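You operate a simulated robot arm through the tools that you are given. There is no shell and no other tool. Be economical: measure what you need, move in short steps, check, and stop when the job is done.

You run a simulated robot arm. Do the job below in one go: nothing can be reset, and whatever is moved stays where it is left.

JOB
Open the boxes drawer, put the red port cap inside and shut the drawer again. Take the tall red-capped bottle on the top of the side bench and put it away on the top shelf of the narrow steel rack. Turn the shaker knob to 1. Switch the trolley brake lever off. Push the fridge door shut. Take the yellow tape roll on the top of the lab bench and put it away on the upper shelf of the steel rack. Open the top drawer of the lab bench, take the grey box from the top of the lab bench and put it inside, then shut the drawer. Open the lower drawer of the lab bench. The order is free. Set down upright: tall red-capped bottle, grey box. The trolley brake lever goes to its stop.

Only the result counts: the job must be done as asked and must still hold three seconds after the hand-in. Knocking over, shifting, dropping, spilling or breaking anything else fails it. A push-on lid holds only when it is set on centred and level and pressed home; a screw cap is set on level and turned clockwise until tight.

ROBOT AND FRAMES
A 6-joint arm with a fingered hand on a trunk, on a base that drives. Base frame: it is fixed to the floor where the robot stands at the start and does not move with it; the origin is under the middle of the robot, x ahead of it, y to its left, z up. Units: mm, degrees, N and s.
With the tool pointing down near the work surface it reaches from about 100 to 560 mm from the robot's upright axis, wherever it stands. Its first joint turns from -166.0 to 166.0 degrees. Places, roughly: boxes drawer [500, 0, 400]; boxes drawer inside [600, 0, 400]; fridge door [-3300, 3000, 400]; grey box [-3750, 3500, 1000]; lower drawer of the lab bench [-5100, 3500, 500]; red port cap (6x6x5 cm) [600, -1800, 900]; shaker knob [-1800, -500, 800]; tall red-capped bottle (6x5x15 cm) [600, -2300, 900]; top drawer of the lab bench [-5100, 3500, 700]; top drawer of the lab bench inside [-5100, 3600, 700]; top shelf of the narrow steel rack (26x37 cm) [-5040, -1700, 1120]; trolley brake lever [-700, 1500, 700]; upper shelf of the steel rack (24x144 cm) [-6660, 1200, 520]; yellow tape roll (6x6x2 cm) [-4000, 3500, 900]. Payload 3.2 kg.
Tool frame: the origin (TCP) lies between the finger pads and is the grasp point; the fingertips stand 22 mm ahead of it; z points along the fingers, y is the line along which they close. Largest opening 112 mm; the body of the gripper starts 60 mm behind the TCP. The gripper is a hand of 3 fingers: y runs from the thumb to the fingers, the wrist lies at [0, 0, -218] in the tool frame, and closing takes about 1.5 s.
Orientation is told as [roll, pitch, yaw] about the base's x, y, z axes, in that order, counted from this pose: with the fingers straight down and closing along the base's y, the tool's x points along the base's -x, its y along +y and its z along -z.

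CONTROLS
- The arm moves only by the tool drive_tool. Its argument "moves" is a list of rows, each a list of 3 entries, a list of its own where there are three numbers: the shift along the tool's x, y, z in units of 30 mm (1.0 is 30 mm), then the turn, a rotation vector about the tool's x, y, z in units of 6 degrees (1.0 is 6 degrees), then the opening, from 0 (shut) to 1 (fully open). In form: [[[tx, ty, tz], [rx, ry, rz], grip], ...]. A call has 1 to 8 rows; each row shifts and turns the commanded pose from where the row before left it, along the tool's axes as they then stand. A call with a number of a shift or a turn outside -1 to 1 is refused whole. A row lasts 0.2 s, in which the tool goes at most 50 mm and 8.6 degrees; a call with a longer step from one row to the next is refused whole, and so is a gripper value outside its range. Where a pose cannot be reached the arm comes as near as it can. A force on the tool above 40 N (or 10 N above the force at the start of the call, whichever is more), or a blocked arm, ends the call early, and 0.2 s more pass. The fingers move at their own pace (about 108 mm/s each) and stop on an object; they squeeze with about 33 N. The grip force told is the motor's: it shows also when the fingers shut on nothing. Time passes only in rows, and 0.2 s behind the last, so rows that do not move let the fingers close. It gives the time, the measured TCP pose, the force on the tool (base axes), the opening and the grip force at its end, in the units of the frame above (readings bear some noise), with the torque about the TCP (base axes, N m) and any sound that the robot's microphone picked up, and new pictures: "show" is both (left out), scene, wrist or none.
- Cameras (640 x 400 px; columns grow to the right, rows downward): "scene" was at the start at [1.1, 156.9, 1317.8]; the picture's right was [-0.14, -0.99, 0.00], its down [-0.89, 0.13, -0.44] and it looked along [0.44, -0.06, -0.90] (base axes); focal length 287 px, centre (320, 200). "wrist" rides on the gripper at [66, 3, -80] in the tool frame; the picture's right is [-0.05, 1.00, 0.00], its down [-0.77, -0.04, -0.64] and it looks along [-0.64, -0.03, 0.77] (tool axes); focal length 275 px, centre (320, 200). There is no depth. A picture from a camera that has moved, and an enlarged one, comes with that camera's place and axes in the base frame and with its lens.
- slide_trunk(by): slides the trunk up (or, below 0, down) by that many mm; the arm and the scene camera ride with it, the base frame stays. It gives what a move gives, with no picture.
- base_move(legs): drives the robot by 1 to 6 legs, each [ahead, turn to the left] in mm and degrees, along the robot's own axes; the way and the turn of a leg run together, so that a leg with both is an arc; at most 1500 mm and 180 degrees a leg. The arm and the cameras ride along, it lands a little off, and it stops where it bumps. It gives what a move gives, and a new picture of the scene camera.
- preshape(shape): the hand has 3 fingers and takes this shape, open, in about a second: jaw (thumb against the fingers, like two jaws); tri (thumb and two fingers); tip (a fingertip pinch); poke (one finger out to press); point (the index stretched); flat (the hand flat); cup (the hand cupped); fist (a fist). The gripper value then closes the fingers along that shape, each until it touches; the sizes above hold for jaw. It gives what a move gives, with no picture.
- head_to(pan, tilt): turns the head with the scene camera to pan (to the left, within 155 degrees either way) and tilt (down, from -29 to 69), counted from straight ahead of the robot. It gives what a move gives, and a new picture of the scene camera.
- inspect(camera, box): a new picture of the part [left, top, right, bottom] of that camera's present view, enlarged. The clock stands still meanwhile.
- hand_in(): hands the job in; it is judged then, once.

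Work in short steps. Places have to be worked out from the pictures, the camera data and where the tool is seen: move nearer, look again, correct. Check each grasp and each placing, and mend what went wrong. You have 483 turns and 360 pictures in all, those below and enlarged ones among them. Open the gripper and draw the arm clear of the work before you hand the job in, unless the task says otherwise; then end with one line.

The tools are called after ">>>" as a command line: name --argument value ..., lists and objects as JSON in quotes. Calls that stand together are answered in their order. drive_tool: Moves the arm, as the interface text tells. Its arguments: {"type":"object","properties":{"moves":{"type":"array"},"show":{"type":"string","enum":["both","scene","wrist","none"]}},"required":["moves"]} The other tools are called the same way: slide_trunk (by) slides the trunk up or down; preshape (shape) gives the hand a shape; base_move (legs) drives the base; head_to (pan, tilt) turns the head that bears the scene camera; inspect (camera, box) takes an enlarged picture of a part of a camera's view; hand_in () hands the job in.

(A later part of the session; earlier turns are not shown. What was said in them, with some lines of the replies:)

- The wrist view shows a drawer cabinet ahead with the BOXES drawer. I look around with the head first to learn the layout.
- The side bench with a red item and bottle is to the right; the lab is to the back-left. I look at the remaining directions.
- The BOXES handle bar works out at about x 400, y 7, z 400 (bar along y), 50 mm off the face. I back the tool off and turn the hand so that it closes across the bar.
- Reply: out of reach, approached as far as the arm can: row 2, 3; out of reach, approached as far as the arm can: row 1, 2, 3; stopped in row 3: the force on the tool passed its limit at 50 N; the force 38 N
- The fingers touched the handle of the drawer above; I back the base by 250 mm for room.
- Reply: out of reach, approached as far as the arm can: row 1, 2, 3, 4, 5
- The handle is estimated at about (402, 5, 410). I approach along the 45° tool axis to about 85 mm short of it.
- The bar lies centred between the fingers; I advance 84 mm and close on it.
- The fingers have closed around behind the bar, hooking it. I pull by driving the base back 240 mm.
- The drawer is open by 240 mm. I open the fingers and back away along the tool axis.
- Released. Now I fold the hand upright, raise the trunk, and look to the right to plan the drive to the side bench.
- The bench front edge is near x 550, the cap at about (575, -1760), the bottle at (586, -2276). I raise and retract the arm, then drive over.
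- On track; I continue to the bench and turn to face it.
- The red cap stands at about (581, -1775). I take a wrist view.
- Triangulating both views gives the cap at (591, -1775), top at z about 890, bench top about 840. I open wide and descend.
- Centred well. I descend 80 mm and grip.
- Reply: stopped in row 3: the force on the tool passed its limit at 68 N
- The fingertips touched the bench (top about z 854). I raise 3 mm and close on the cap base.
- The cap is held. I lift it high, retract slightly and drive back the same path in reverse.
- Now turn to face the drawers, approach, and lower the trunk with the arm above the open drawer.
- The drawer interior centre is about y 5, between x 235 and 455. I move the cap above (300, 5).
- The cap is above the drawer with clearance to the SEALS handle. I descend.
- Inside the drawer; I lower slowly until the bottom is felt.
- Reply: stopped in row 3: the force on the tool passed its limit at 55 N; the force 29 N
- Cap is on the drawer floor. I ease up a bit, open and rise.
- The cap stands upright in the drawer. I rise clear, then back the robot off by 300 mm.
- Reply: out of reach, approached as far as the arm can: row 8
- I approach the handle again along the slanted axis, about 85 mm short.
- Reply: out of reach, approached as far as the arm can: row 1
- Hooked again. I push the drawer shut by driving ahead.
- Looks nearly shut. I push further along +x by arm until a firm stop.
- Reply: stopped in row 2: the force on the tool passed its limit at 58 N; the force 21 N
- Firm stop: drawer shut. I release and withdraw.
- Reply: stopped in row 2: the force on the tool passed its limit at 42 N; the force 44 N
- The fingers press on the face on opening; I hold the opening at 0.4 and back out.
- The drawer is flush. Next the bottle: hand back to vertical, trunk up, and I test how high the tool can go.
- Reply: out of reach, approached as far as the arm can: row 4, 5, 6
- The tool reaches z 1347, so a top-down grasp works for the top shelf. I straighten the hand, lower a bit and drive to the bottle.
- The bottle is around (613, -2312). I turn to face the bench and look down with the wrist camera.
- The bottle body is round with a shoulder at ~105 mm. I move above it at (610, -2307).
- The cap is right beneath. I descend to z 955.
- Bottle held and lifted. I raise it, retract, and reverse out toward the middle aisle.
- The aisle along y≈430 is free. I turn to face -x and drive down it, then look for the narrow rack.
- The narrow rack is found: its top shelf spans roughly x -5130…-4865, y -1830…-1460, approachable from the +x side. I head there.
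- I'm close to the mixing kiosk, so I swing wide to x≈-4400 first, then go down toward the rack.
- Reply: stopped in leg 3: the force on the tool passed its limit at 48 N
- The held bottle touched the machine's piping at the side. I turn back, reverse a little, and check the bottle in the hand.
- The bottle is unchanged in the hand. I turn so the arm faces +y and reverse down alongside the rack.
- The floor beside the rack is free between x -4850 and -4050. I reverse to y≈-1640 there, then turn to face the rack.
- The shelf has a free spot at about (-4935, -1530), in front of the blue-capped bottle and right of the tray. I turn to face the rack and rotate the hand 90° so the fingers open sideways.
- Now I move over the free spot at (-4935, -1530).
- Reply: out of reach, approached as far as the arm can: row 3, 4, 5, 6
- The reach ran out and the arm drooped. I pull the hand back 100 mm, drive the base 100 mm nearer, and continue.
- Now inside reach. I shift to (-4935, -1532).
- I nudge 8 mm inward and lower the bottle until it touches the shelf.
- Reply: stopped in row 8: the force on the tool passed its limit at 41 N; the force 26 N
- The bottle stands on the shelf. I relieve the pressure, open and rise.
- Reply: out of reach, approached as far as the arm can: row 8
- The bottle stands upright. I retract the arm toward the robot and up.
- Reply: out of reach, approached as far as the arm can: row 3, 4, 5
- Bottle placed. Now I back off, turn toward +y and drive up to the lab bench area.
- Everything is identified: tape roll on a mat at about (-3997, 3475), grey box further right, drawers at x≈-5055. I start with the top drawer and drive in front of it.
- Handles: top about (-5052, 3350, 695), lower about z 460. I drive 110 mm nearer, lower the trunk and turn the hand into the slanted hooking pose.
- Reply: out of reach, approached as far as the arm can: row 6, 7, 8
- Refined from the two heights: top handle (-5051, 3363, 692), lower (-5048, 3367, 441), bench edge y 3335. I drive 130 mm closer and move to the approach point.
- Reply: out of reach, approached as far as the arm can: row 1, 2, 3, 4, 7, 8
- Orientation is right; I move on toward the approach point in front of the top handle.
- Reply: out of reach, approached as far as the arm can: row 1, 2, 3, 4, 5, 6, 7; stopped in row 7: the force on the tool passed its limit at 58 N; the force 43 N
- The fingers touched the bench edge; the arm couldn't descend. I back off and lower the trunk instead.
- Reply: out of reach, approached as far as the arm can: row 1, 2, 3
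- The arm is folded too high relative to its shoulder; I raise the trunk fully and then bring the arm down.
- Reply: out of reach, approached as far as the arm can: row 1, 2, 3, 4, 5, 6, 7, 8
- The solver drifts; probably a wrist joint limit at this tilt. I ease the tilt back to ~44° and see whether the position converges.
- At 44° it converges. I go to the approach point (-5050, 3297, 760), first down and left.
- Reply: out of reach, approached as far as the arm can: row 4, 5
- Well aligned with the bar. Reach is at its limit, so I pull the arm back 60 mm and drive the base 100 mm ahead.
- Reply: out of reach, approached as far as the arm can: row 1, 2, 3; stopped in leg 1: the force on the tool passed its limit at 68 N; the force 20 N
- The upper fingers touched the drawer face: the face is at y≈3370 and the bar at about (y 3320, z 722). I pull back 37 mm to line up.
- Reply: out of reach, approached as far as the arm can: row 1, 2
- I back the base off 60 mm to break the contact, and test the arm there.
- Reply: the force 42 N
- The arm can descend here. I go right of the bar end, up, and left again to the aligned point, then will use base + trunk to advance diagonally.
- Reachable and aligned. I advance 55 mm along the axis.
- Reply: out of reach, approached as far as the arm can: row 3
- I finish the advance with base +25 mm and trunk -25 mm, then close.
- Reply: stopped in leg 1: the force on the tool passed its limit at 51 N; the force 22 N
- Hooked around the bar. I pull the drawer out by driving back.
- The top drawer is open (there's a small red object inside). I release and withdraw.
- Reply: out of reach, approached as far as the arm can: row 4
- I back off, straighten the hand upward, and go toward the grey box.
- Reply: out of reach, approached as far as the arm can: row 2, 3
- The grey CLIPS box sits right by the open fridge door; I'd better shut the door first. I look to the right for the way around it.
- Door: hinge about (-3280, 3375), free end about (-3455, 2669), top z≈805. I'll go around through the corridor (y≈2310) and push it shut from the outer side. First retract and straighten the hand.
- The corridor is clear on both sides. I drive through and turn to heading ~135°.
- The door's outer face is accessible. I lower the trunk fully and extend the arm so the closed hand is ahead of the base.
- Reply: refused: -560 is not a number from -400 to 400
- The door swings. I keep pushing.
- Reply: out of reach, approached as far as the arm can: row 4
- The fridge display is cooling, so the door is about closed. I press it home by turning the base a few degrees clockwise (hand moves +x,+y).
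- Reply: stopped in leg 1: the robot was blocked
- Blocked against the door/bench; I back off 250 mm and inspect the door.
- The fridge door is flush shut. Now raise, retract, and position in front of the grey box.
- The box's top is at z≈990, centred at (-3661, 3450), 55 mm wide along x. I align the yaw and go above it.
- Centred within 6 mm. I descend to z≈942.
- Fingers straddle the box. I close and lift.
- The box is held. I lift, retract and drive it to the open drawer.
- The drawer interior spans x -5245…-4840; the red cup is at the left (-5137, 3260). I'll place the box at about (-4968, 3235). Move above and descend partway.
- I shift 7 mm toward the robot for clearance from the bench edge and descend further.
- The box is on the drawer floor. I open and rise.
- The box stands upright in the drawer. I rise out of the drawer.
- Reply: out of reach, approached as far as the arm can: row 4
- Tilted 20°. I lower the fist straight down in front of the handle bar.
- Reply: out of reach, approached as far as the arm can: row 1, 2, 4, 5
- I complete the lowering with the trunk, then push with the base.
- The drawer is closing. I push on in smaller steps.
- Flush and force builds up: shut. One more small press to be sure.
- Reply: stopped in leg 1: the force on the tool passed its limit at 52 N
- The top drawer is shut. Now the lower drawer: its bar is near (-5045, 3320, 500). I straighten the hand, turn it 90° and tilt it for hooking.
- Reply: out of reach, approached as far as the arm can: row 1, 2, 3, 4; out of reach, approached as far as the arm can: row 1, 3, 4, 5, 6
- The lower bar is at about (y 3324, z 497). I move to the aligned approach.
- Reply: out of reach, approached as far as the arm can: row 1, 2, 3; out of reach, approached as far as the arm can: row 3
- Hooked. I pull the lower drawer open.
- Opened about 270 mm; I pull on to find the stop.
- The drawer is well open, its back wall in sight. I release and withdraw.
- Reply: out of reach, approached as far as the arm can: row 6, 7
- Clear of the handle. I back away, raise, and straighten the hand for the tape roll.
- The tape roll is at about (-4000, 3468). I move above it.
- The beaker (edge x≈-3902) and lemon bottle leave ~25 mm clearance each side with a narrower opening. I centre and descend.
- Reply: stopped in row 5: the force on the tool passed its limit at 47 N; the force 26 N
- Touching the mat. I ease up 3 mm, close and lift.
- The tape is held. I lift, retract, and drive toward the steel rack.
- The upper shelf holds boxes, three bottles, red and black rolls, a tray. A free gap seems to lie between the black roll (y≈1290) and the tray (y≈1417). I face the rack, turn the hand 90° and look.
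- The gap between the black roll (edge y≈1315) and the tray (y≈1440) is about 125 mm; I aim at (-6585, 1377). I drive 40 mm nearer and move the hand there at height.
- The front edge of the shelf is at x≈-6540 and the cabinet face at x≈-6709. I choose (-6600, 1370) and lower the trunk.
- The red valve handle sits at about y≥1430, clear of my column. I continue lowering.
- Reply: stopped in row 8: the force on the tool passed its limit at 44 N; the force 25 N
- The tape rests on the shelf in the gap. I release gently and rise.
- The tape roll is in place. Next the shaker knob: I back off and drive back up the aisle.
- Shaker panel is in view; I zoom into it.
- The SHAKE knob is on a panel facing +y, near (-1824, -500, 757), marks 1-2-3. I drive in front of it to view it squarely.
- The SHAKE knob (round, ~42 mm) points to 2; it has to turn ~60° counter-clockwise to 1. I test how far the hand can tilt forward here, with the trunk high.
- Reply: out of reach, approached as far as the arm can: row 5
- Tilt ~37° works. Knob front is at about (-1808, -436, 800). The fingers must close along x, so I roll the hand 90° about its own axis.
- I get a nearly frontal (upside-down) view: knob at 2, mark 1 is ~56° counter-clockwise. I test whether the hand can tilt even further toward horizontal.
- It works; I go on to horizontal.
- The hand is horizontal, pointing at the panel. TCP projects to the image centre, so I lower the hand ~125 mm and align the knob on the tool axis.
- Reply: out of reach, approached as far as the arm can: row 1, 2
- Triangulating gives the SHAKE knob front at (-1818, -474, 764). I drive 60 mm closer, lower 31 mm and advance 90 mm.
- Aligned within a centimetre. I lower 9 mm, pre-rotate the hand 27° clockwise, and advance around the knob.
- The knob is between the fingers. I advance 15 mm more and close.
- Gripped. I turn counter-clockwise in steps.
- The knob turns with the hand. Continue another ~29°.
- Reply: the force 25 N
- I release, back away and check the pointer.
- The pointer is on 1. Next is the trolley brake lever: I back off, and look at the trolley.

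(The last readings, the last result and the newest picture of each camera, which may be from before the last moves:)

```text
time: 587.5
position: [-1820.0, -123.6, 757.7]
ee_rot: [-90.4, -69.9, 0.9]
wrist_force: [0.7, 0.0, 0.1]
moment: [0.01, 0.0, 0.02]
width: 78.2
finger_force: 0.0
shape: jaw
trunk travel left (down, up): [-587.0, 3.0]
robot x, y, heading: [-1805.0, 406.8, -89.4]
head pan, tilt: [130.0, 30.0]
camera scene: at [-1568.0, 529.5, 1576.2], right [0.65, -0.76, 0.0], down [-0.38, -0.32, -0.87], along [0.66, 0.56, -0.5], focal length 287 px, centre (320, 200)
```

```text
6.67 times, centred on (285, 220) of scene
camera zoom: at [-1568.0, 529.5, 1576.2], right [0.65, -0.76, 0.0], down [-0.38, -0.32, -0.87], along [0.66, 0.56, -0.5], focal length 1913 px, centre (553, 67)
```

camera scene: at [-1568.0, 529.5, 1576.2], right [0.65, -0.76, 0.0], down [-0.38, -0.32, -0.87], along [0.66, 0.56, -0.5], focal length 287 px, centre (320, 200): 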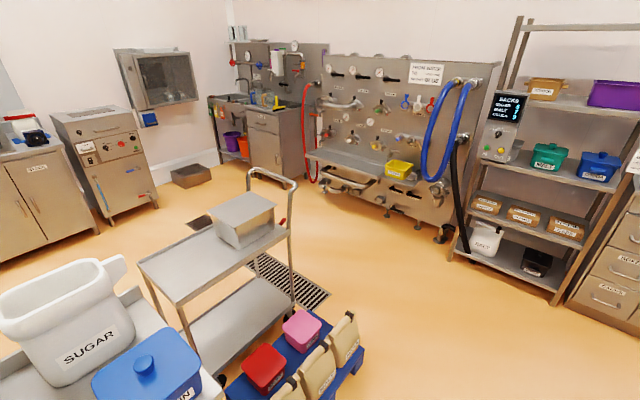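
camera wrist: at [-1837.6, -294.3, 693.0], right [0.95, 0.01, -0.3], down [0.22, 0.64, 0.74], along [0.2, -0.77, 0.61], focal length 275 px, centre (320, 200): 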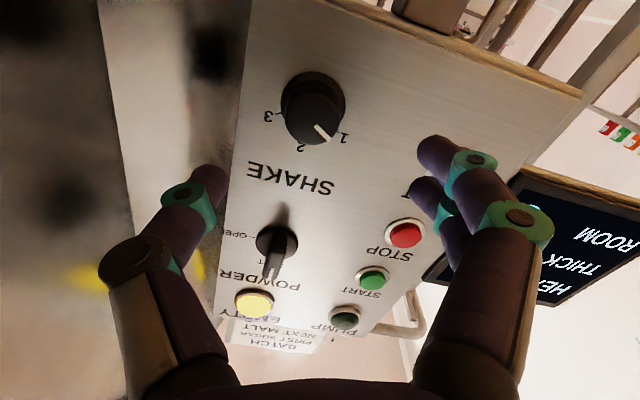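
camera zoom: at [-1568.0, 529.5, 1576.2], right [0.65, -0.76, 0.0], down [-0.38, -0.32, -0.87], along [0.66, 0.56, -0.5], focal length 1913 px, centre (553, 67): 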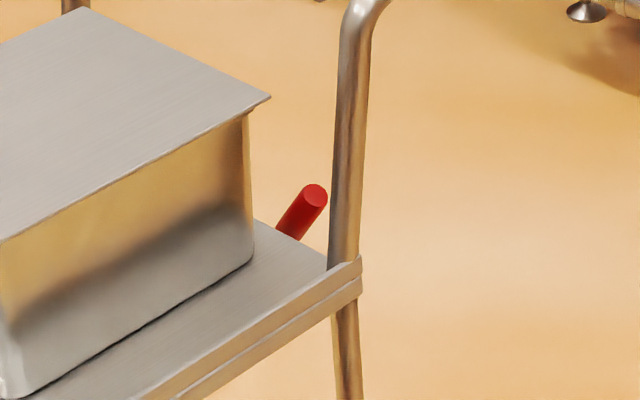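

The lever's red handle is at the trolley's far (+x) end. I drive around to that side and look.

>>> base_move --legs '[[0, 88], [850, 0], [850, 0]]'

>>> head_to --pan 90 --tilt 30

```text
time: 599.8
position: [412.9, 256.0, 756.8]
ee_rot: [-90.2, -70.0, 86.4]
wrist_force: [-7.6, 1.0, -3.4]
moment: [0.11, -0.13, -0.37]
width: 78.4
finger_force: 0.0
shape: jaw
trunk travel left (down, up): [-587.0, 3.0]
robot x, y, heading: [-117.7, 311.0, -3.9]
head pan, tilt: [130.0, 30.0]
camera scene: at [-221.1, 554.0, 1576.1], right [0.81, 0.59, 0.0], down [0.3, -0.4, -0.87], along [-0.51, 0.7, -0.5], focal length 287 px, centre (320, 200)
```

scene: 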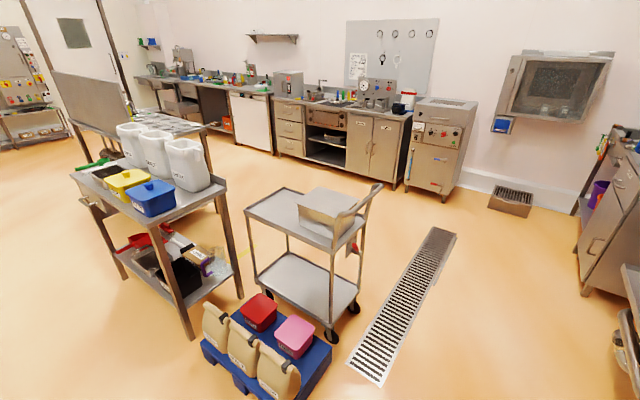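

```text
time: 600.9
position: [413.4, 255.9, 757.6]
ee_rot: [-90.2, -70.0, 86.6]
wrist_force: [-6.1, 1.4, -1.1]
moment: [-0.01, -0.15, -0.25]
width: 78.1
finger_force: 0.1
shape: jaw
trunk travel left (down, up): [-587.0, 3.0]
robot x, y, heading: [-117.2, 313.7, -3.6]
head pan, tilt: [90.0, 30.0]
camera scene: at [-161.8, 571.6, 1576.1], right [1.0, -0.06, 0.0], down [-0.03, -0.5, -0.87], along [0.05, 0.86, -0.5], focal length 287 px, centre (320, 200)
```

scene: 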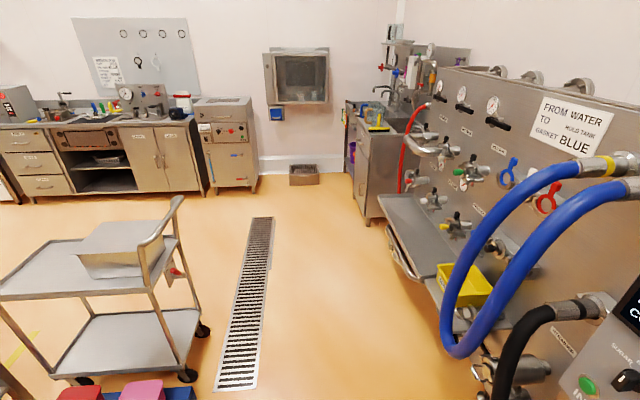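

The hand is touching something ahead (force -7 N in x). I look before moving.

>>> inspect --camera "wrist" --box '[0, 0, 640, 400]'

>>> head_to --pan 0 --tilt 50

```text
1.00 times, centred on (320, 200) of wrist (not enlarged: the box is as wide or as high as the picture)
camera zoom: at [331.4, 240.2, 693.0], right [0.06, 0.95, -0.3], down [-0.62, 0.27, 0.74], along [0.78, 0.14, 0.61], focal length 275 px, centre (320, 200)
```

zoom: 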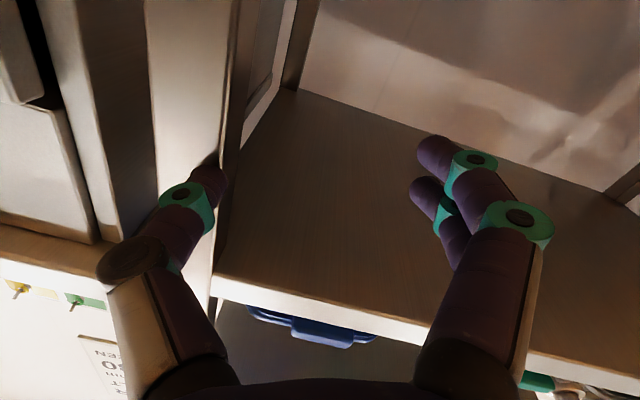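

```text
time: 602.5
position: [412.9, 255.1, 756.2]
ee_rot: [-90.2, -70.1, 86.5]
wrist_force: [-6.7, 1.6, -1.5]
moment: [0.06, -0.12, -0.31]
width: 78.2
finger_force: 0.1
shape: jaw
trunk travel left (down, up): [-587.0, 3.0]
robot x, y, heading: [-118.5, 311.9, -3.6]
head pan, tilt: [0.0, 50.0]
camera scene: at [-90.7, 476.4, 1546.7], right [-0.06, -1.0, 0.0], down [-0.76, 0.05, -0.64], along [0.64, -0.04, -0.77], focal length 287 px, centre (320, 200)
```

scene: 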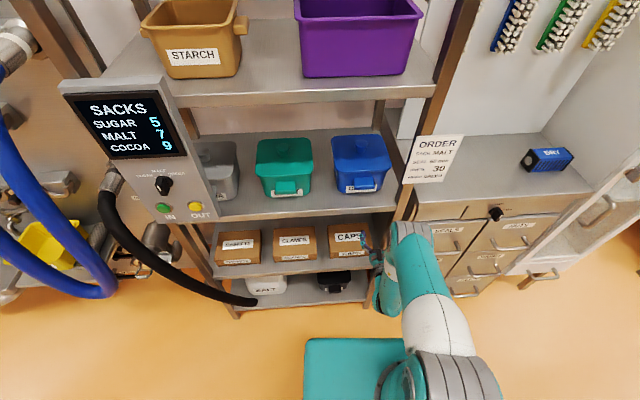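

The thumb rests against the shelf's upright post; nothing seems displaced. I back straight out.

>>> base_move --legs '[[-180, 0]]'

>>> inspect --camera "scene" --box '[180, 100, 460, 275]'

```text
time: 604.0
position: [236.3, 267.3, 756.4]
ee_rot: [-90.2, -70.0, 86.7]
wrist_force: [-0.6, -0.7, 0.9]
moment: [0.02, 0.04, 0.0]
width: 78.4
finger_force: 0.0
shape: jaw
trunk travel left (down, up): [-587.0, 3.0]
robot x, y, heading: [-294.8, 322.3, -3.6]
head pan, tilt: [0.0, 50.0]
camera scene: at [-267.8, 487.4, 1546.7], right [-0.06, -1.0, 0.0], down [-0.76, 0.05, -0.64], along [0.64, -0.04, -0.77], focal length 287 px, centre (320, 200)
```

scene: 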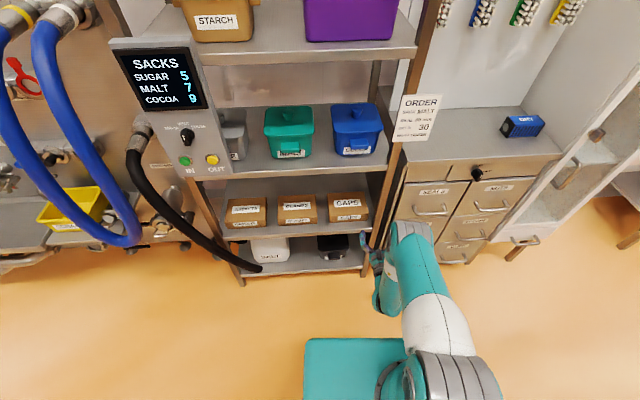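

```text
2.29 times, centred on (320, 188) of scene
camera zoom: at [-267.8, 487.4, 1546.7], right [-0.06, -1.0, 0.0], down [-0.76, 0.05, -0.64], along [0.64, -0.04, -0.77], focal length 656 px, centre (320, 229)
```

zoom: 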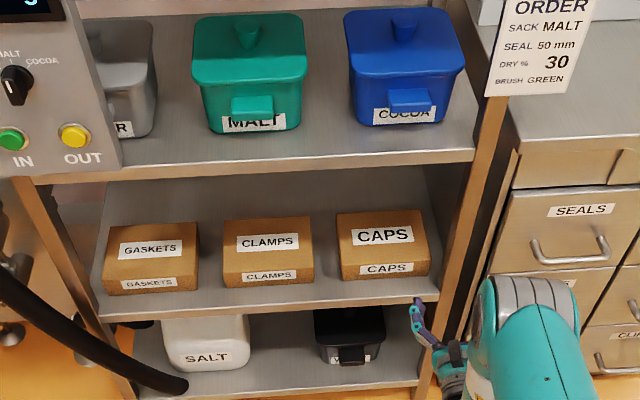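

All boxes are in place as before. I turn left and drive along to the trolley's end.

>>> base_move --legs '[[0, 87], [1000, 0]]'

>>> head_to --pan 75 --tilt 40

```text
time: 612.9
position: [-116.3, 1821.4, 757.0]
ee_rot: [-90.1, -70.0, 173.5]
wrist_force: [0.0, 1.0, -1.2]
moment: [-0.01, 0.0, 0.04]
width: 78.4
finger_force: 0.0
shape: jaw
trunk travel left (down, up): [-587.0, 3.0]
robot x, y, heading: [-197.0, 1291.8, 83.8]
head pan, tilt: [0.0, 50.0]
camera scene: at [-361.2, 1328.7, 1546.7], right [0.99, -0.11, 0.0], down [-0.09, -0.76, -0.64], along [0.07, 0.64, -0.77], focal length 287 px, centre (320, 200)
```

scene: 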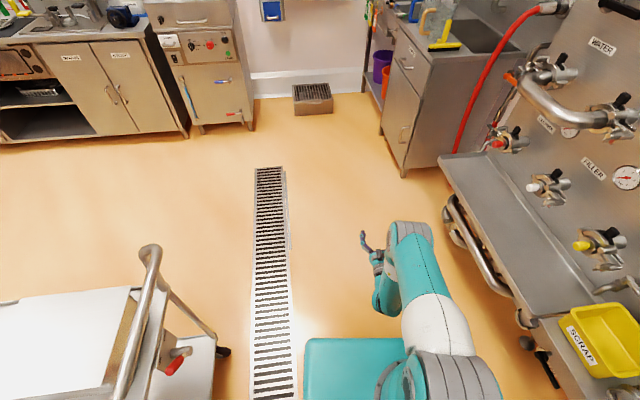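

```text
time: 614.3
position: [-115.6, 1821.4, 756.7]
ee_rot: [-90.2, -70.0, 173.7]
wrist_force: [1.0, 1.3, 0.6]
moment: [-0.02, -0.04, 0.01]
width: 78.2
finger_force: 0.1
shape: jaw
trunk travel left (down, up): [-587.0, 3.0]
robot x, y, heading: [-200.9, 1296.3, 83.6]
head pan, tilt: [75.0, 40.0]
camera scene: at [-449.0, 1283.1, 1560.8], right [0.37, 0.93, 0.0], down [0.6, -0.24, -0.77], along [-0.71, 0.28, -0.64], focal length 287 px, centre (320, 200)
```

scene: 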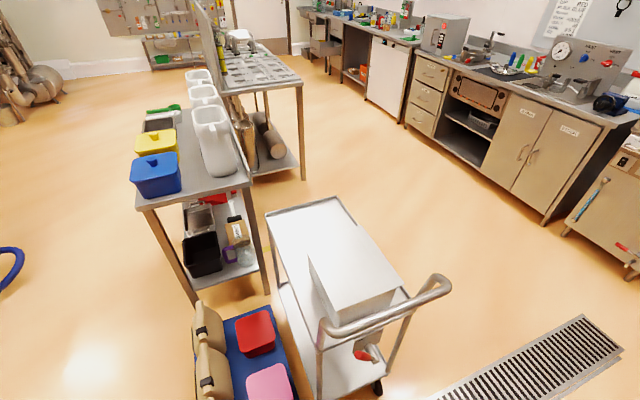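

>>> inspect --camera "scene" --box '[310, 280, 460, 400]'

>>> head_to --pan 78 --tilt 62

```text
3.33 times, centred on (385, 340) of scene
camera zoom: at [-449.0, 1283.1, 1560.8], right [0.37, 0.93, 0.0], down [0.6, -0.24, -0.77], along [-0.71, 0.28, -0.64], focal length 957 px, centre (103, -267)
```

zoom: 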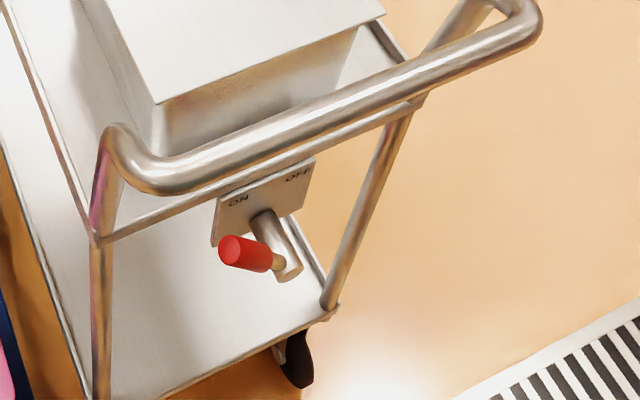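

```text
time: 615.2
position: [-115.5, 1820.5, 757.5]
ee_rot: [-90.1, -69.9, 173.7]
wrist_force: [-0.2, 0.0, 0.3]
moment: [-0.03, 0.01, -0.02]
width: 78.2
finger_force: 0.2
shape: jaw
trunk travel left (down, up): [-587.0, 3.0]
robot x, y, heading: [-194.3, 1292.4, 84.1]
head pan, tilt: [78.0, 62.0]
camera scene: at [-431.0, 1272.4, 1531.9], right [0.32, 0.95, 0.0], down [0.84, -0.28, -0.47], along [-0.45, 0.15, -0.88], focal length 287 px, centre (320, 200)
```

scene: 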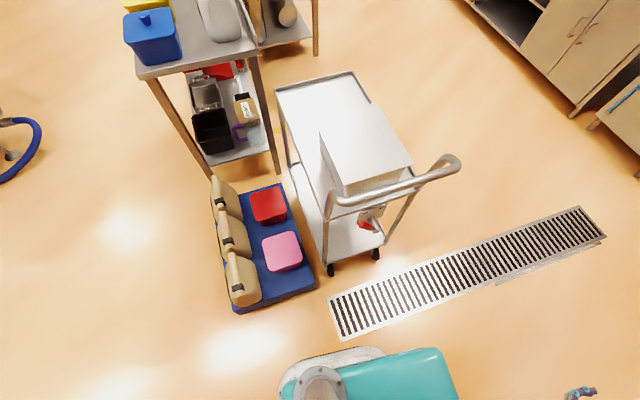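

The lever's red handle leans toward ON (-y side); OFF is toward +y. Pivot about (-700, 1537, 700), handle tip about (1490, 770). I fold the hand back down and retract so I can turn safely to face it.

>>> drive_tool --moves '[[[0, 0, 0], [0, 0, 1], 0.3], [[0, 0, 0], [0, 0, 1], 0], [[0, 0, 0], [0, 0, 1], 0], [[0, 0, 0], [0, 0, 0.3], 0], [[0, 0, -1], [0, 0.9, 0], 0], [[-0.5, 0, -1], [0, 0.9, 0], 0], [[-1, 0, -0.5], [0, 1, 0], 0], [[-1, 0, 0], [0, 1, 0], 0]]' --show "none"

>>> drive_tool --moves '[[[0, 0, 0], [0, 1, 0], 0], [[0, 0, 0], [0, 1, 0], 0], [[0, 0, 0], [0, 1, 0], 0], [[0, 0, 0], [0, 1, 0], 0], [[0, 0, 0], [0, 1, 0], 0], [[0, 0, 0], [0, 1, 0], 0], [[0, 0, 0], [0, 1, 0], 0], [[0, 0, 0], [0, 1, 0], 0]]' --show "none"

```text
time: 617.0
position: [-122.3, 1762.9, 836.1]
ee_rot: [-0.6, -67.3, 84.1]
wrist_force: [1.5, -0.4, -0.4]
moment: [0.01, -0.01, -0.01]
width: 0.0
finger_force: 33.1
shape: jaw
trunk travel left (down, up): [-587.0, 3.0]
robot x, y, heading: [-198.0, 1292.3, 83.5]
head pan, tilt: [78.0, 62.0]
```

```text
time: 618.8
position: [-121.9, 1762.9, 835.6]
ee_rot: [-0.3, -19.2, 83.7]
wrist_force: [-0.2, -0.4, -0.1]
moment: [0.01, -0.02, 0.0]
width: 0.0
finger_force: 32.8
shape: jaw
trunk travel left (down, up): [-587.0, 3.0]
robot x, y, heading: [-197.3, 1292.4, 83.5]
head pan, tilt: [78.0, 62.0]
```

>>> drive_tool --moves '[[[0, 0, -1], [0, 1, 0], 0], [[0, 0, -1], [0, 1, 0], 0], [[0, 0, -1], [0, 1, 0], 0], [[0.6, 0, -1], [0, 0.2, 0], 0], [[0.6, 0, -1], [0, 0, 0], 0], [[0.6, 0, -1], [0, 0, 0], 0], [[0.6, 0, -1], [0, 0, 0], 0], [[0.6, 0, 0], [0, 0, 0], 0]]' --show "none"

>>> base_move --legs '[[0, -22], [235, 0], [0, 117]]'

>>> head_to --pan 5 --tilt 45

```text
time: 620.6
position: [-135.9, 1648.6, 1040.6]
ee_rot: [-0.3, -0.2, 83.6]
wrist_force: [0.3, -0.4, -0.2]
moment: [-0.02, 0.04, 0.02]
width: 0.0
finger_force: 33.4
shape: jaw
trunk travel left (down, up): [-587.0, 3.0]
robot x, y, heading: [-198.8, 1293.9, 83.8]
head pan, tilt: [78.0, 62.0]
```

```text
time: 628.2
position: [-444.6, 1557.5, 1040.8]
ee_rot: [-0.3, 0.0, 174.0]
wrist_force: [0.2, -0.2, 0.4]
moment: [0.03, -0.02, -0.01]
width: 0.0
finger_force: 33.0
shape: jaw
trunk travel left (down, up): [-587.0, 3.0]
robot x, y, heading: [-87.1, 1496.5, 173.8]
head pan, tilt: [78.0, 62.0]
camera scene: at [-66.0, 1265.3, 1531.8], right [-0.95, 0.31, 0.0], down [0.27, 0.84, -0.47], along [-0.15, -0.45, -0.88], focal length 287 px, centre (320, 200)
```

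scene: 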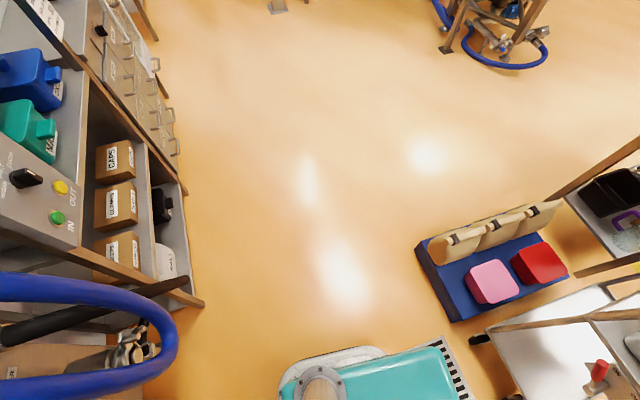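

```text
time: 629.6
position: [-444.1, 1557.8, 1040.7]
ee_rot: [-0.2, 0.0, 174.0]
wrist_force: [0.2, 0.1, 0.5]
moment: [-0.02, 0.0, -0.02]
width: 0.3
finger_force: 33.1
shape: jaw
trunk travel left (down, up): [-587.0, 3.0]
robot x, y, heading: [-88.3, 1497.3, 174.1]
head pan, tilt: [5.0, 45.0]
camera scene: at [-127.4, 1327.9, 1553.6], right [0.02, 1.0, 0.0], down [0.71, -0.01, -0.71], along [-0.71, 0.01, -0.71], focal length 287 px, centre (320, 200)
```

scene: 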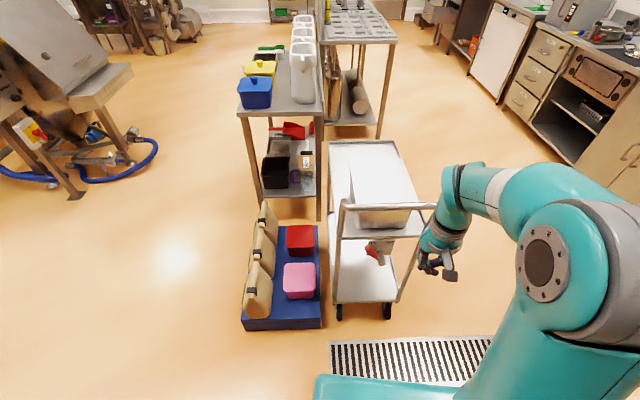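

>>> inspect --camera "scene" --box '[330, 190, 450, 310]'

```text
3.33 times, centred on (390, 250) of scene
camera zoom: at [-127.4, 1327.9, 1553.6], right [0.02, 1.0, 0.0], down [0.71, -0.01, -0.71], along [-0.71, 0.01, -0.71], focal length 957 px, centre (87, 33)
```

zoom: 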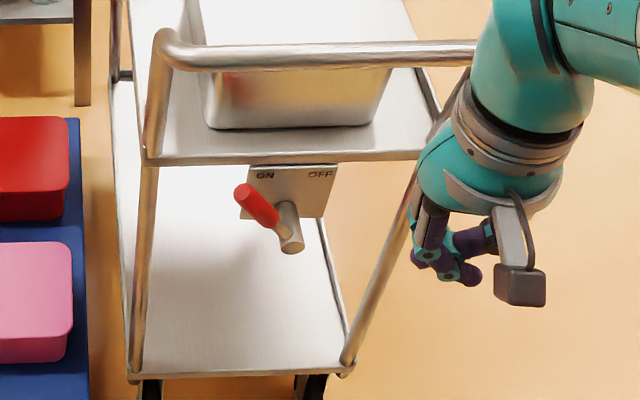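

Triangulated: shaft end (-702, 1559, 649), handle tip (-713, 1497, 734); left trolley post at y≈1399. I'll sweep the closed fingers at z≈715 from y≈1462 toward +y. First extend and lower, then tilt horizontal.

>>> drive_tool --moves '[[[-0.49, 0.69, 0.93], [0, 0, -1], 0], [[-0.49, 0.69, 0.93], [0, 0, 0], 0], [[-0.49, 0.69, 0.93], [0, 0, 0], 0], [[-0.49, 0.69, 0.93], [0, 0, 0], 0], [[-0.49, 0.69, 0.93], [0, 0, 0], 0], [[0, 0, 0], [0, -1, 0], 0], [[0, 0, 0], [0, -1, 0], 0], [[0, 0, 0], [0, -1, 0], 0]]' --show "none"

>>> drive_tool --moves '[[[0, 0, 0], [0, -1, 0], 0], [[0, 0, 0], [0, -1, 0], 0], [[0, 0, 0], [0, -1, 0], 0], [[0, 0, 0], [0, -1, 0], 0], [[0, 0, 0], [0, -1, 0], 0], [[0, 0, 0], [0, -1, 0], 0], [[0, 0, 0], [0, -1, 0], 0], [[0, 0, 0], [0, -1, 0], 0]]' --show "none"

>>> drive_tool --moves '[[[0, 0, 0], [0, -1, 0], 0], [[0, 0, 0], [0, -1, 0], 0], [[0, 0, 0], [0, -1, 0], 0], [[0, 0, 0], [0, -0.9, 0], 0]]'

```text
time: 631.4
position: [-521.6, 1459.5, 898.4]
ee_rot: [-0.8, -16.8, -179.9]
wrist_force: [0.0, 0.1, 0.1]
moment: [0.03, 0.0, 0.03]
width: 0.0
finger_force: 32.7
shape: jaw
trunk travel left (down, up): [-587.0, 3.0]
robot x, y, heading: [-90.1, 1494.3, 173.9]
head pan, tilt: [5.0, 45.0]
```

```text
time: 633.2
position: [-533.1, 1454.5, 894.7]
ee_rot: [-0.6, -66.0, -179.5]
wrist_force: [0.9, 0.1, 0.0]
moment: [0.03, -0.01, -0.02]
width: 0.0
finger_force: 33.2
shape: jaw
out of reach, approached as far as the arm can: row 1, 2, 6, 7
trunk travel left (down, up): [-587.0, 3.0]
robot x, y, heading: [-93.2, 1499.3, 173.8]
head pan, tilt: [5.0, 45.0]
```

```text
time: 634.2
position: [-547.4, 1443.1, 896.5]
ee_rot: [-18.4, -89.2, -161.7]
wrist_force: [-0.5, 0.1, 0.8]
moment: [0.04, -0.02, 0.02]
width: 0.1
finger_force: 33.0
shape: jaw
out of reach, approached as far as the arm can: row 4
trunk travel left (down, up): [-587.0, 3.0]
robot x, y, heading: [-86.5, 1498.3, 173.9]
head pan, tilt: [5.0, 45.0]
camera scene: at [-127.6, 1327.6, 1553.6], right [0.02, 1.0, 0.0], down [0.71, -0.01, -0.71], along [-0.71, 0.01, -0.71], focal length 287 px, centre (320, 200)
camera wrist: at [-466.4, 1440.5, 831.3], right [0.0, -1.0, 0.04], down [0.63, 0.03, 0.78], along [-0.78, 0.03, 0.62], focal length 275 px, centre (320, 200)
```

scene: 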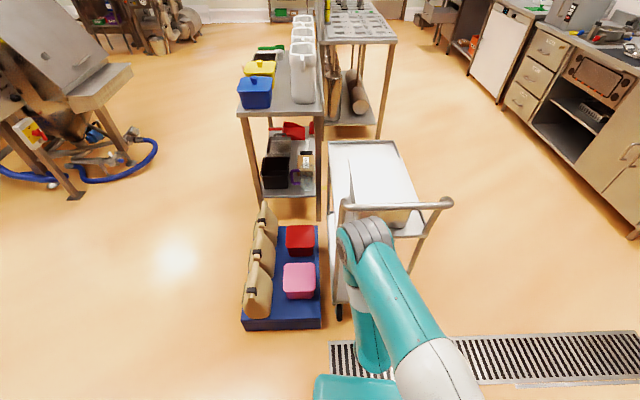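
wrist: 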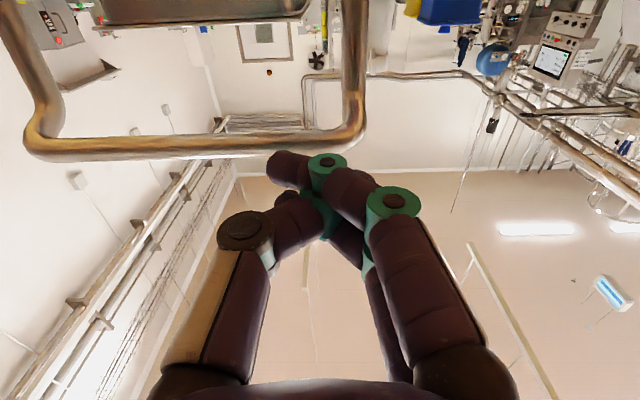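

Horizontal would bring the elbow near the trolley's push bar; I return to ~48° tilt, which clears the bar well.

>>> drive_tool --moves '[[[0, 0, 0], [0, 1, 0], 0], [[0, 0, 0], [0, 1, 0], 0], [[0, 0, 0], [0, 1, 0], 0], [[0, 0, 0], [0, 1, 0], 0], [[0, 0, 0], [0, 1, 0], 0], [[0, 0, 0], [0, 1, 0], 0], [[0, 0, 0], [0, 1, 0], 0]]'

```text
time: 635.8
position: [-547.2, 1445.9, 898.3]
ee_rot: [-0.4, -47.3, -179.6]
wrist_force: [0.0, 1.0, -0.7]
moment: [-0.01, -0.03, 0.0]
width: 0.2
finger_force: 33.3
shape: jaw
trunk travel left (down, up): [-587.0, 3.0]
robot x, y, heading: [-88.2, 1502.3, 174.0]
head pan, tilt: [5.0, 45.0]
camera scene: at [-127.3, 1328.1, 1553.6], right [0.02, 1.0, 0.0], down [0.71, -0.01, -0.71], along [-0.71, 0.01, -0.71], focal length 287 px, centre (320, 200)
camera wrist: at [-442.8, 1442.5, 903.1], right [-0.03, -1.0, 0.03], down [-0.05, 0.03, 1.0], along [-1.0, 0.03, -0.05], focal length 275 px, centre (320, 200)
```

scene: 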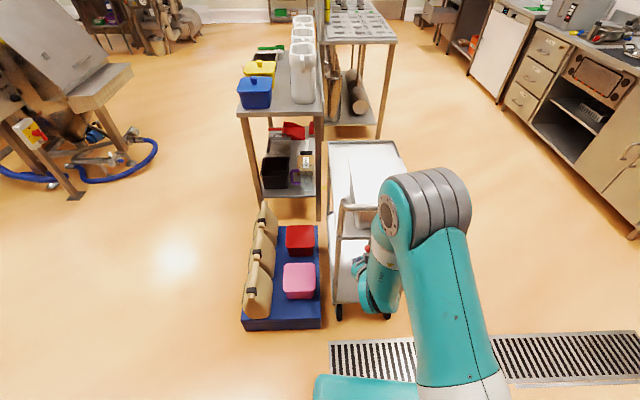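
wrist: 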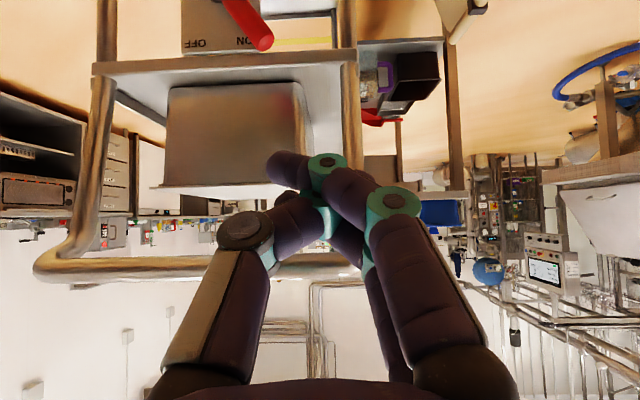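

I lower to z≈718 in front of the lever, left of the handle.

>>> drive_tool --moves '[[[0.735, -0.08, 0.678], [0, 0, 0], 0], [[0.735, -0.08, 0.678], [0, 0, 0], 0], [[0.735, -0.08, 0.678], [0, 0, 0], 0], [[0.735, -0.08, 0.678], [0, 0, 0], 0], [[0.735, -0.08, 0.678], [0, 0, 0], 0], [[0.735, -0.08, 0.678], [0, 0, 0], 0]]' --show "wrist"

```text
time: 637.2
position: [-547.7, 1459.3, 715.7]
ee_rot: [-0.5, -47.4, -179.7]
wrist_force: [-1.0, 0.0, -0.4]
moment: [0.02, -0.02, 0.02]
width: 0.0
finger_force: 33.2
shape: jaw
trunk travel left (down, up): [-587.0, 3.0]
robot x, y, heading: [-91.0, 1497.6, 173.9]
head pan, tilt: [5.0, 45.0]
camera wrist: at [-443.1, 1456.3, 720.2], right [-0.03, -1.0, 0.03], down [-0.05, 0.03, 1.0], along [-1.0, 0.03, -0.05], focal length 275 px, centre (320, 200)
```

wrist: 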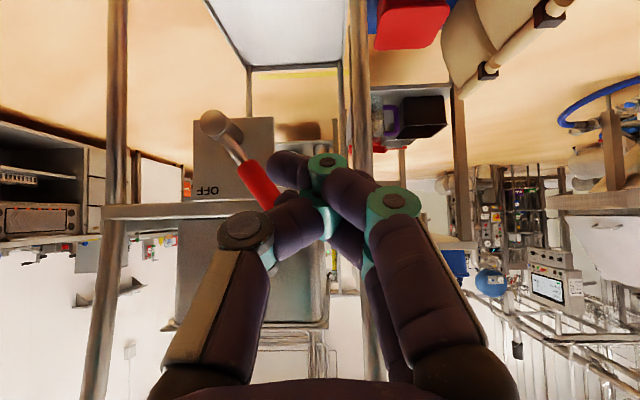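

I advance alongside the handle to x≈-712.

>>> drive_tool --moves '[[[-0.62, 0.06, 0.674], [0, 0, 0], 0], [[-0.62, 0.06, 0.674], [0, 0, 0], 0], [[-0.62, 0.06, 0.674], [0, 0, 0], 0], [[-0.62, 0.06, 0.674], [0, 0, 0], 0], [[-0.62, 0, 0.674], [0, 0, 0], 0], [[-0.62, 0, 0.674], [0, 0, 0], 0]]'

```text
time: 638.6
position: [-713.5, 1455.0, 716.7]
ee_rot: [-0.4, -47.3, -179.6]
wrist_force: [-0.4, 0.1, -0.7]
moment: [-0.01, -0.01, -0.05]
width: 0.1
finger_force: 33.2
shape: jaw
trunk travel left (down, up): [-587.0, 3.0]
robot x, y, heading: [-87.5, 1497.6, 174.0]
head pan, tilt: [5.0, 45.0]
camera scene: at [-127.7, 1328.0, 1553.6], right [0.02, 1.0, 0.0], down [0.71, -0.01, -0.71], along [-0.71, 0.01, -0.71], focal length 287 px, centre (320, 200)
camera wrist: at [-608.5, 1451.2, 721.2], right [-0.03, -1.0, 0.03], down [-0.05, 0.03, 1.0], along [-1.0, 0.03, -0.05], focal length 275 px, centre (320, 200)
```

scene: 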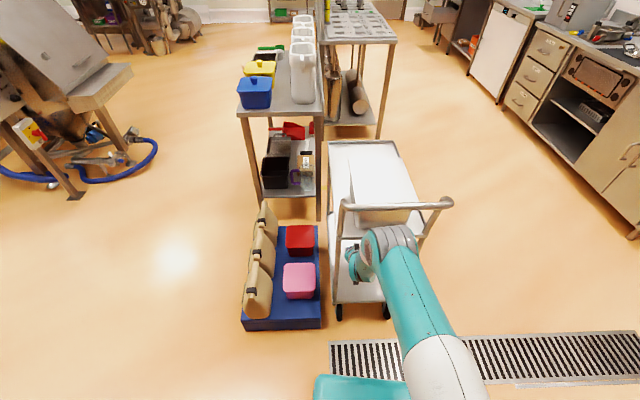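
wrist: 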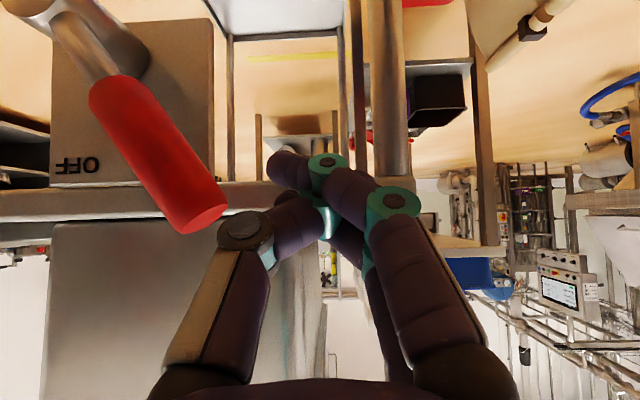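

The handle is just left in the image (+y). I sweep toward +y.

>>> drive_tool --moves '[[[0, -0.7, 0], [0, 0, 0], 0], [[0, -0.7, 0], [0, 0, 0], 0], [[0, -0.7, 0], [0, 0, 0], 0], [[0, -0.7, 0], [0, 0, 0], 0]]' --show "wrist"

```text
time: 639.6
position: [-713.4, 1537.7, 716.2]
ee_rot: [-0.3, -47.4, -179.8]
wrist_force: [-0.3, -1.1, 0.7]
moment: [0.01, -0.01, 0.01]
width: 0.2
finger_force: 32.7
shape: jaw
trunk travel left (down, up): [-587.0, 3.0]
robot x, y, heading: [-85.6, 1497.3, 173.9]
head pan, tilt: [5.0, 45.0]
camera wrist: at [-608.6, 1534.1, 722.0], right [-0.03, -1.0, 0.03], down [-0.05, 0.03, 1.0], along [-1.0, 0.03, -0.05], focal length 275 px, centre (320, 200)
```

wrist: 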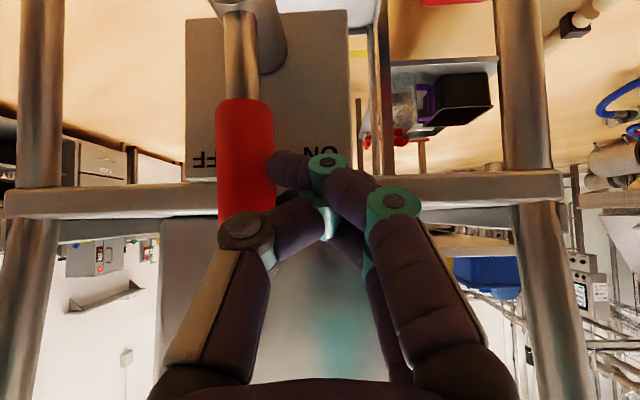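

The lever is now upright and moving freely with the hand. I continue toward OFF until it stops.

>>> drive_tool --moves '[[[0, -0.6, 0], [0, 0, 0], 0], [[0, -0.6, 0], [0, 0, 0], 0], [[0, -0.5, 0], [0, 0, 0], 0], [[0, -0.4, 0], [0, 0, 0], 0]]' --show "wrist"

```text
time: 640.6
position: [-711.3, 1598.2, 717.1]
ee_rot: [-0.5, -47.4, -179.5]
wrist_force: [8.5, -13.3, 7.2]
moment: [-0.13, -0.06, -0.01]
width: 0.1
finger_force: 32.5
shape: jaw
trunk travel left (down, up): [-587.0, 3.0]
robot x, y, heading: [-89.0, 1498.2, 173.9]
head pan, tilt: [5.0, 45.0]
camera wrist: at [-606.3, 1595.1, 723.3], right [-0.03, -1.0, 0.03], down [-0.05, 0.03, 1.0], along [-1.0, 0.03, -0.05], focal length 275 px, centre (320, 200)
```

wrist: 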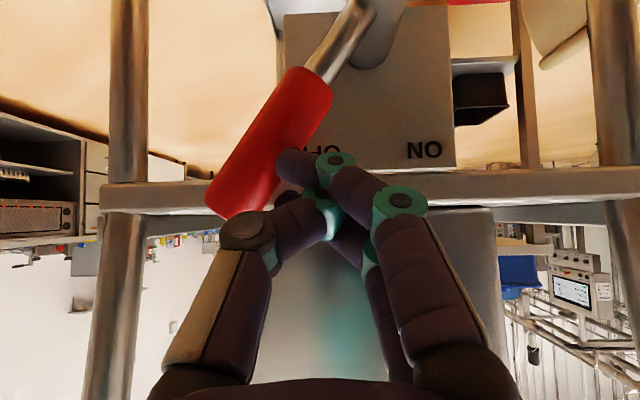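

>>> drive_tool --moves '[[[0, -0.2, 0], [0, 0, 0], 0], [[0, -0.2, 0], [0, 0, 0], 0]]' --show "wrist"

```text
time: 641.3
position: [-712.7, 1607.1, 720.6]
ee_rot: [-0.8, -47.8, -178.6]
wrist_force: [5.9, -25.4, 11.7]
moment: [-0.26, 0.03, 0.29]
width: 0.0
finger_force: 32.4
shape: jaw
trunk travel left (down, up): [-587.0, 3.0]
robot x, y, heading: [-89.4, 1496.5, 174.8]
head pan, tilt: [5.0, 45.0]
stopped in row 2: the force on the tool passed its limit at 40 N (the readings are from after the stop); the commanded pose is now the measured one
camera wrist: at [-608.6, 1604.5, 725.2], right [-0.02, -1.0, 0.03], down [-0.05, 0.03, 1.0], along [-1.0, 0.02, -0.05], focal length 275 px, centre (320, 200)
```

wrist: 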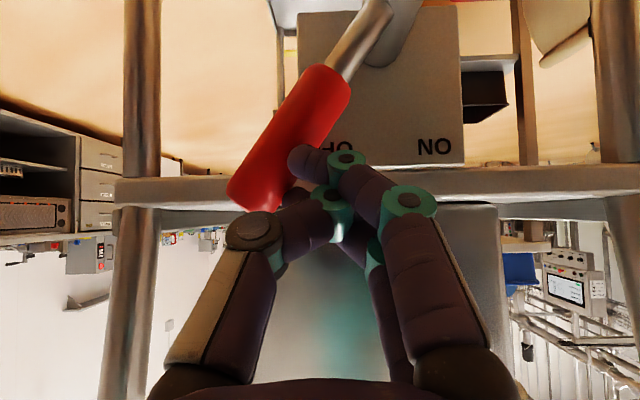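

Firm stop at OFF. I move the hand away from the lever and back out.

>>> drive_tool --moves '[[[0, 0.5, 0], [0, 0, 0], 0], [[0, 0.9, 0], [0, 0, 0], 0], [[0.3, 0, -0.9], [0, 0, 0], 0], [[0.6, 0, -0.7], [0, 0, 0], 0], [[0.6, 0, -0.7], [0, 0, 0], 0], [[0.6, 0, -0.7], [0, 0, 0], 0], [[0.6, 0, -0.7], [0, 0, 0], 0]]'

>>> base_move --legs '[[-120, 0]]'

>>> inspect --camera "scene" --box '[310, 190, 430, 310]'

```text
time: 642.9
position: [-576.2, 1572.2, 733.4]
ee_rot: [-0.6, -47.7, -179.2]
wrist_force: [-0.3, -0.5, -0.3]
moment: [0.0, 0.01, 0.02]
width: 0.0
finger_force: 32.5
shape: jaw
trunk travel left (down, up): [-587.0, 3.0]
robot x, y, heading: [-83.1, 1496.7, 174.6]
head pan, tilt: [5.0, 45.0]
camera scene: at [-126.3, 1327.7, 1553.6], right [0.01, 1.0, 0.0], down [0.71, -0.01, -0.71], along [-0.71, 0.01, -0.71], focal length 287 px, centre (320, 200)
camera wrist: at [-473.2, 1568.9, 738.4], right [-0.02, -1.0, 0.03], down [-0.05, 0.03, 1.0], along [-1.0, 0.02, -0.05], focal length 275 px, centre (320, 200)
```

scene: 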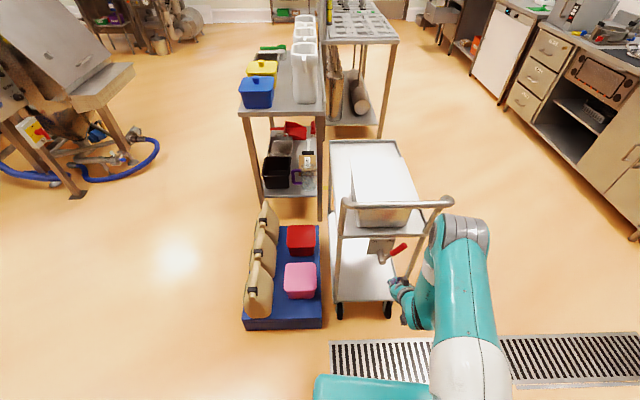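
wrist: 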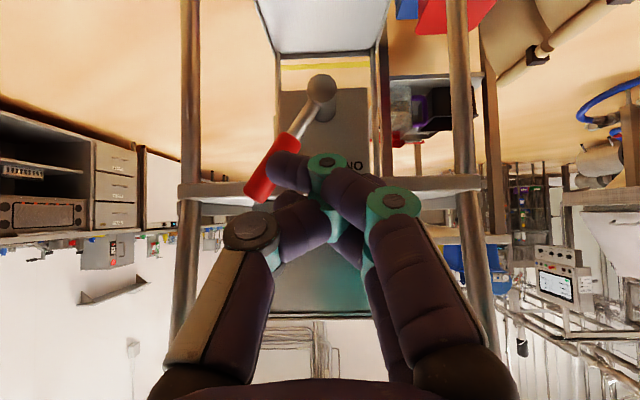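

```text
time: 644.1
position: [-460.8, 1561.3, 733.2]
ee_rot: [-0.5, -47.7, -179.2]
wrist_force: [0.1, -0.1, 0.9]
moment: [0.01, -0.01, -0.01]
width: 0.0
finger_force: 33.2
shape: jaw
trunk travel left (down, up): [-587.0, 3.0]
robot x, y, heading: [31.8, 1489.7, 174.3]
head pan, tilt: [5.0, 45.0]
camera scene: at [-8.0, 1315.8, 1553.6], right [0.01, 1.0, 0.0], down [0.71, -0.01, -0.71], along [-0.71, 0.01, -0.71], focal length 287 px, centre (320, 200)
```

scene: 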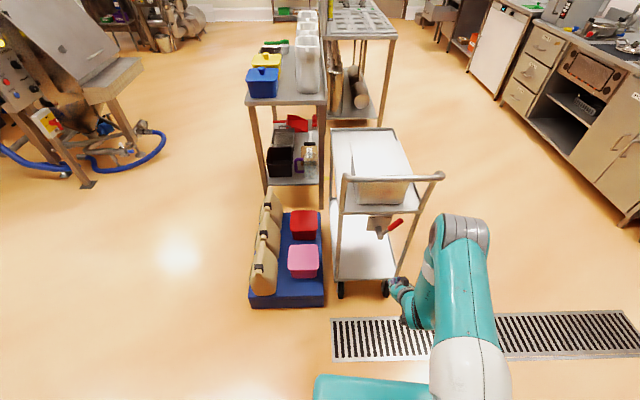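

```text
3.33 times, centred on (370, 250) of scene
camera zoom: at [-8.0, 1315.8, 1553.6], right [0.01, 1.0, 0.0], down [0.71, -0.01, -0.71], along [-0.71, 0.01, -0.71], focal length 957 px, centre (153, 33)
```

zoom: 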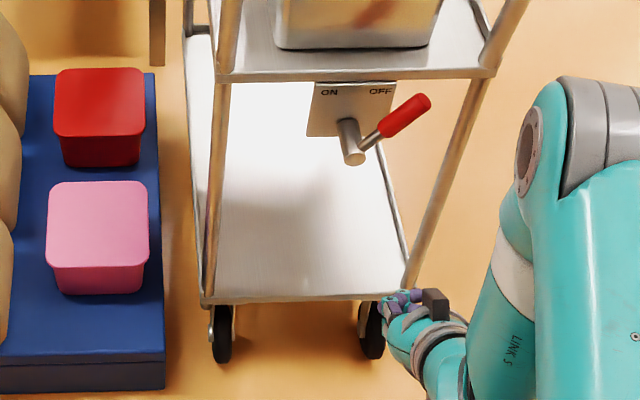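

The lever sits at OFF and everything else is done. I open the gripper, clear of the work, then hand in.

>>> drive_tool --moves '[[[0, 0, -0.8], [0, 0, 0], 0.7], [[0, 0, -0.8], [0, 0, 0], 0.8], [[0, 0, 0], [0, 0, 0], 0.8]]' --show "none"

>>> hand_in

```text
time: 644.9
position: [-422.6, 1561.1, 766.0]
ee_rot: [-0.5, -47.7, -179.1]
wrist_force: [0.2, 0.0, -0.6]
moment: [-0.01, -0.01, 0.0]
width: 89.4
finger_force: 0.1
shape: jaw
trunk travel left (down, up): [-587.0, 3.0]
robot x, y, heading: [30.7, 1485.0, 174.4]
head pan, tilt: [5.0, 45.0]
```

```text
The job is handed in.
```

All eight parts of the job were carried out and handed in; the lower lab-bench drawer was pulled out about 350 mm and left open there, as I met no stop.
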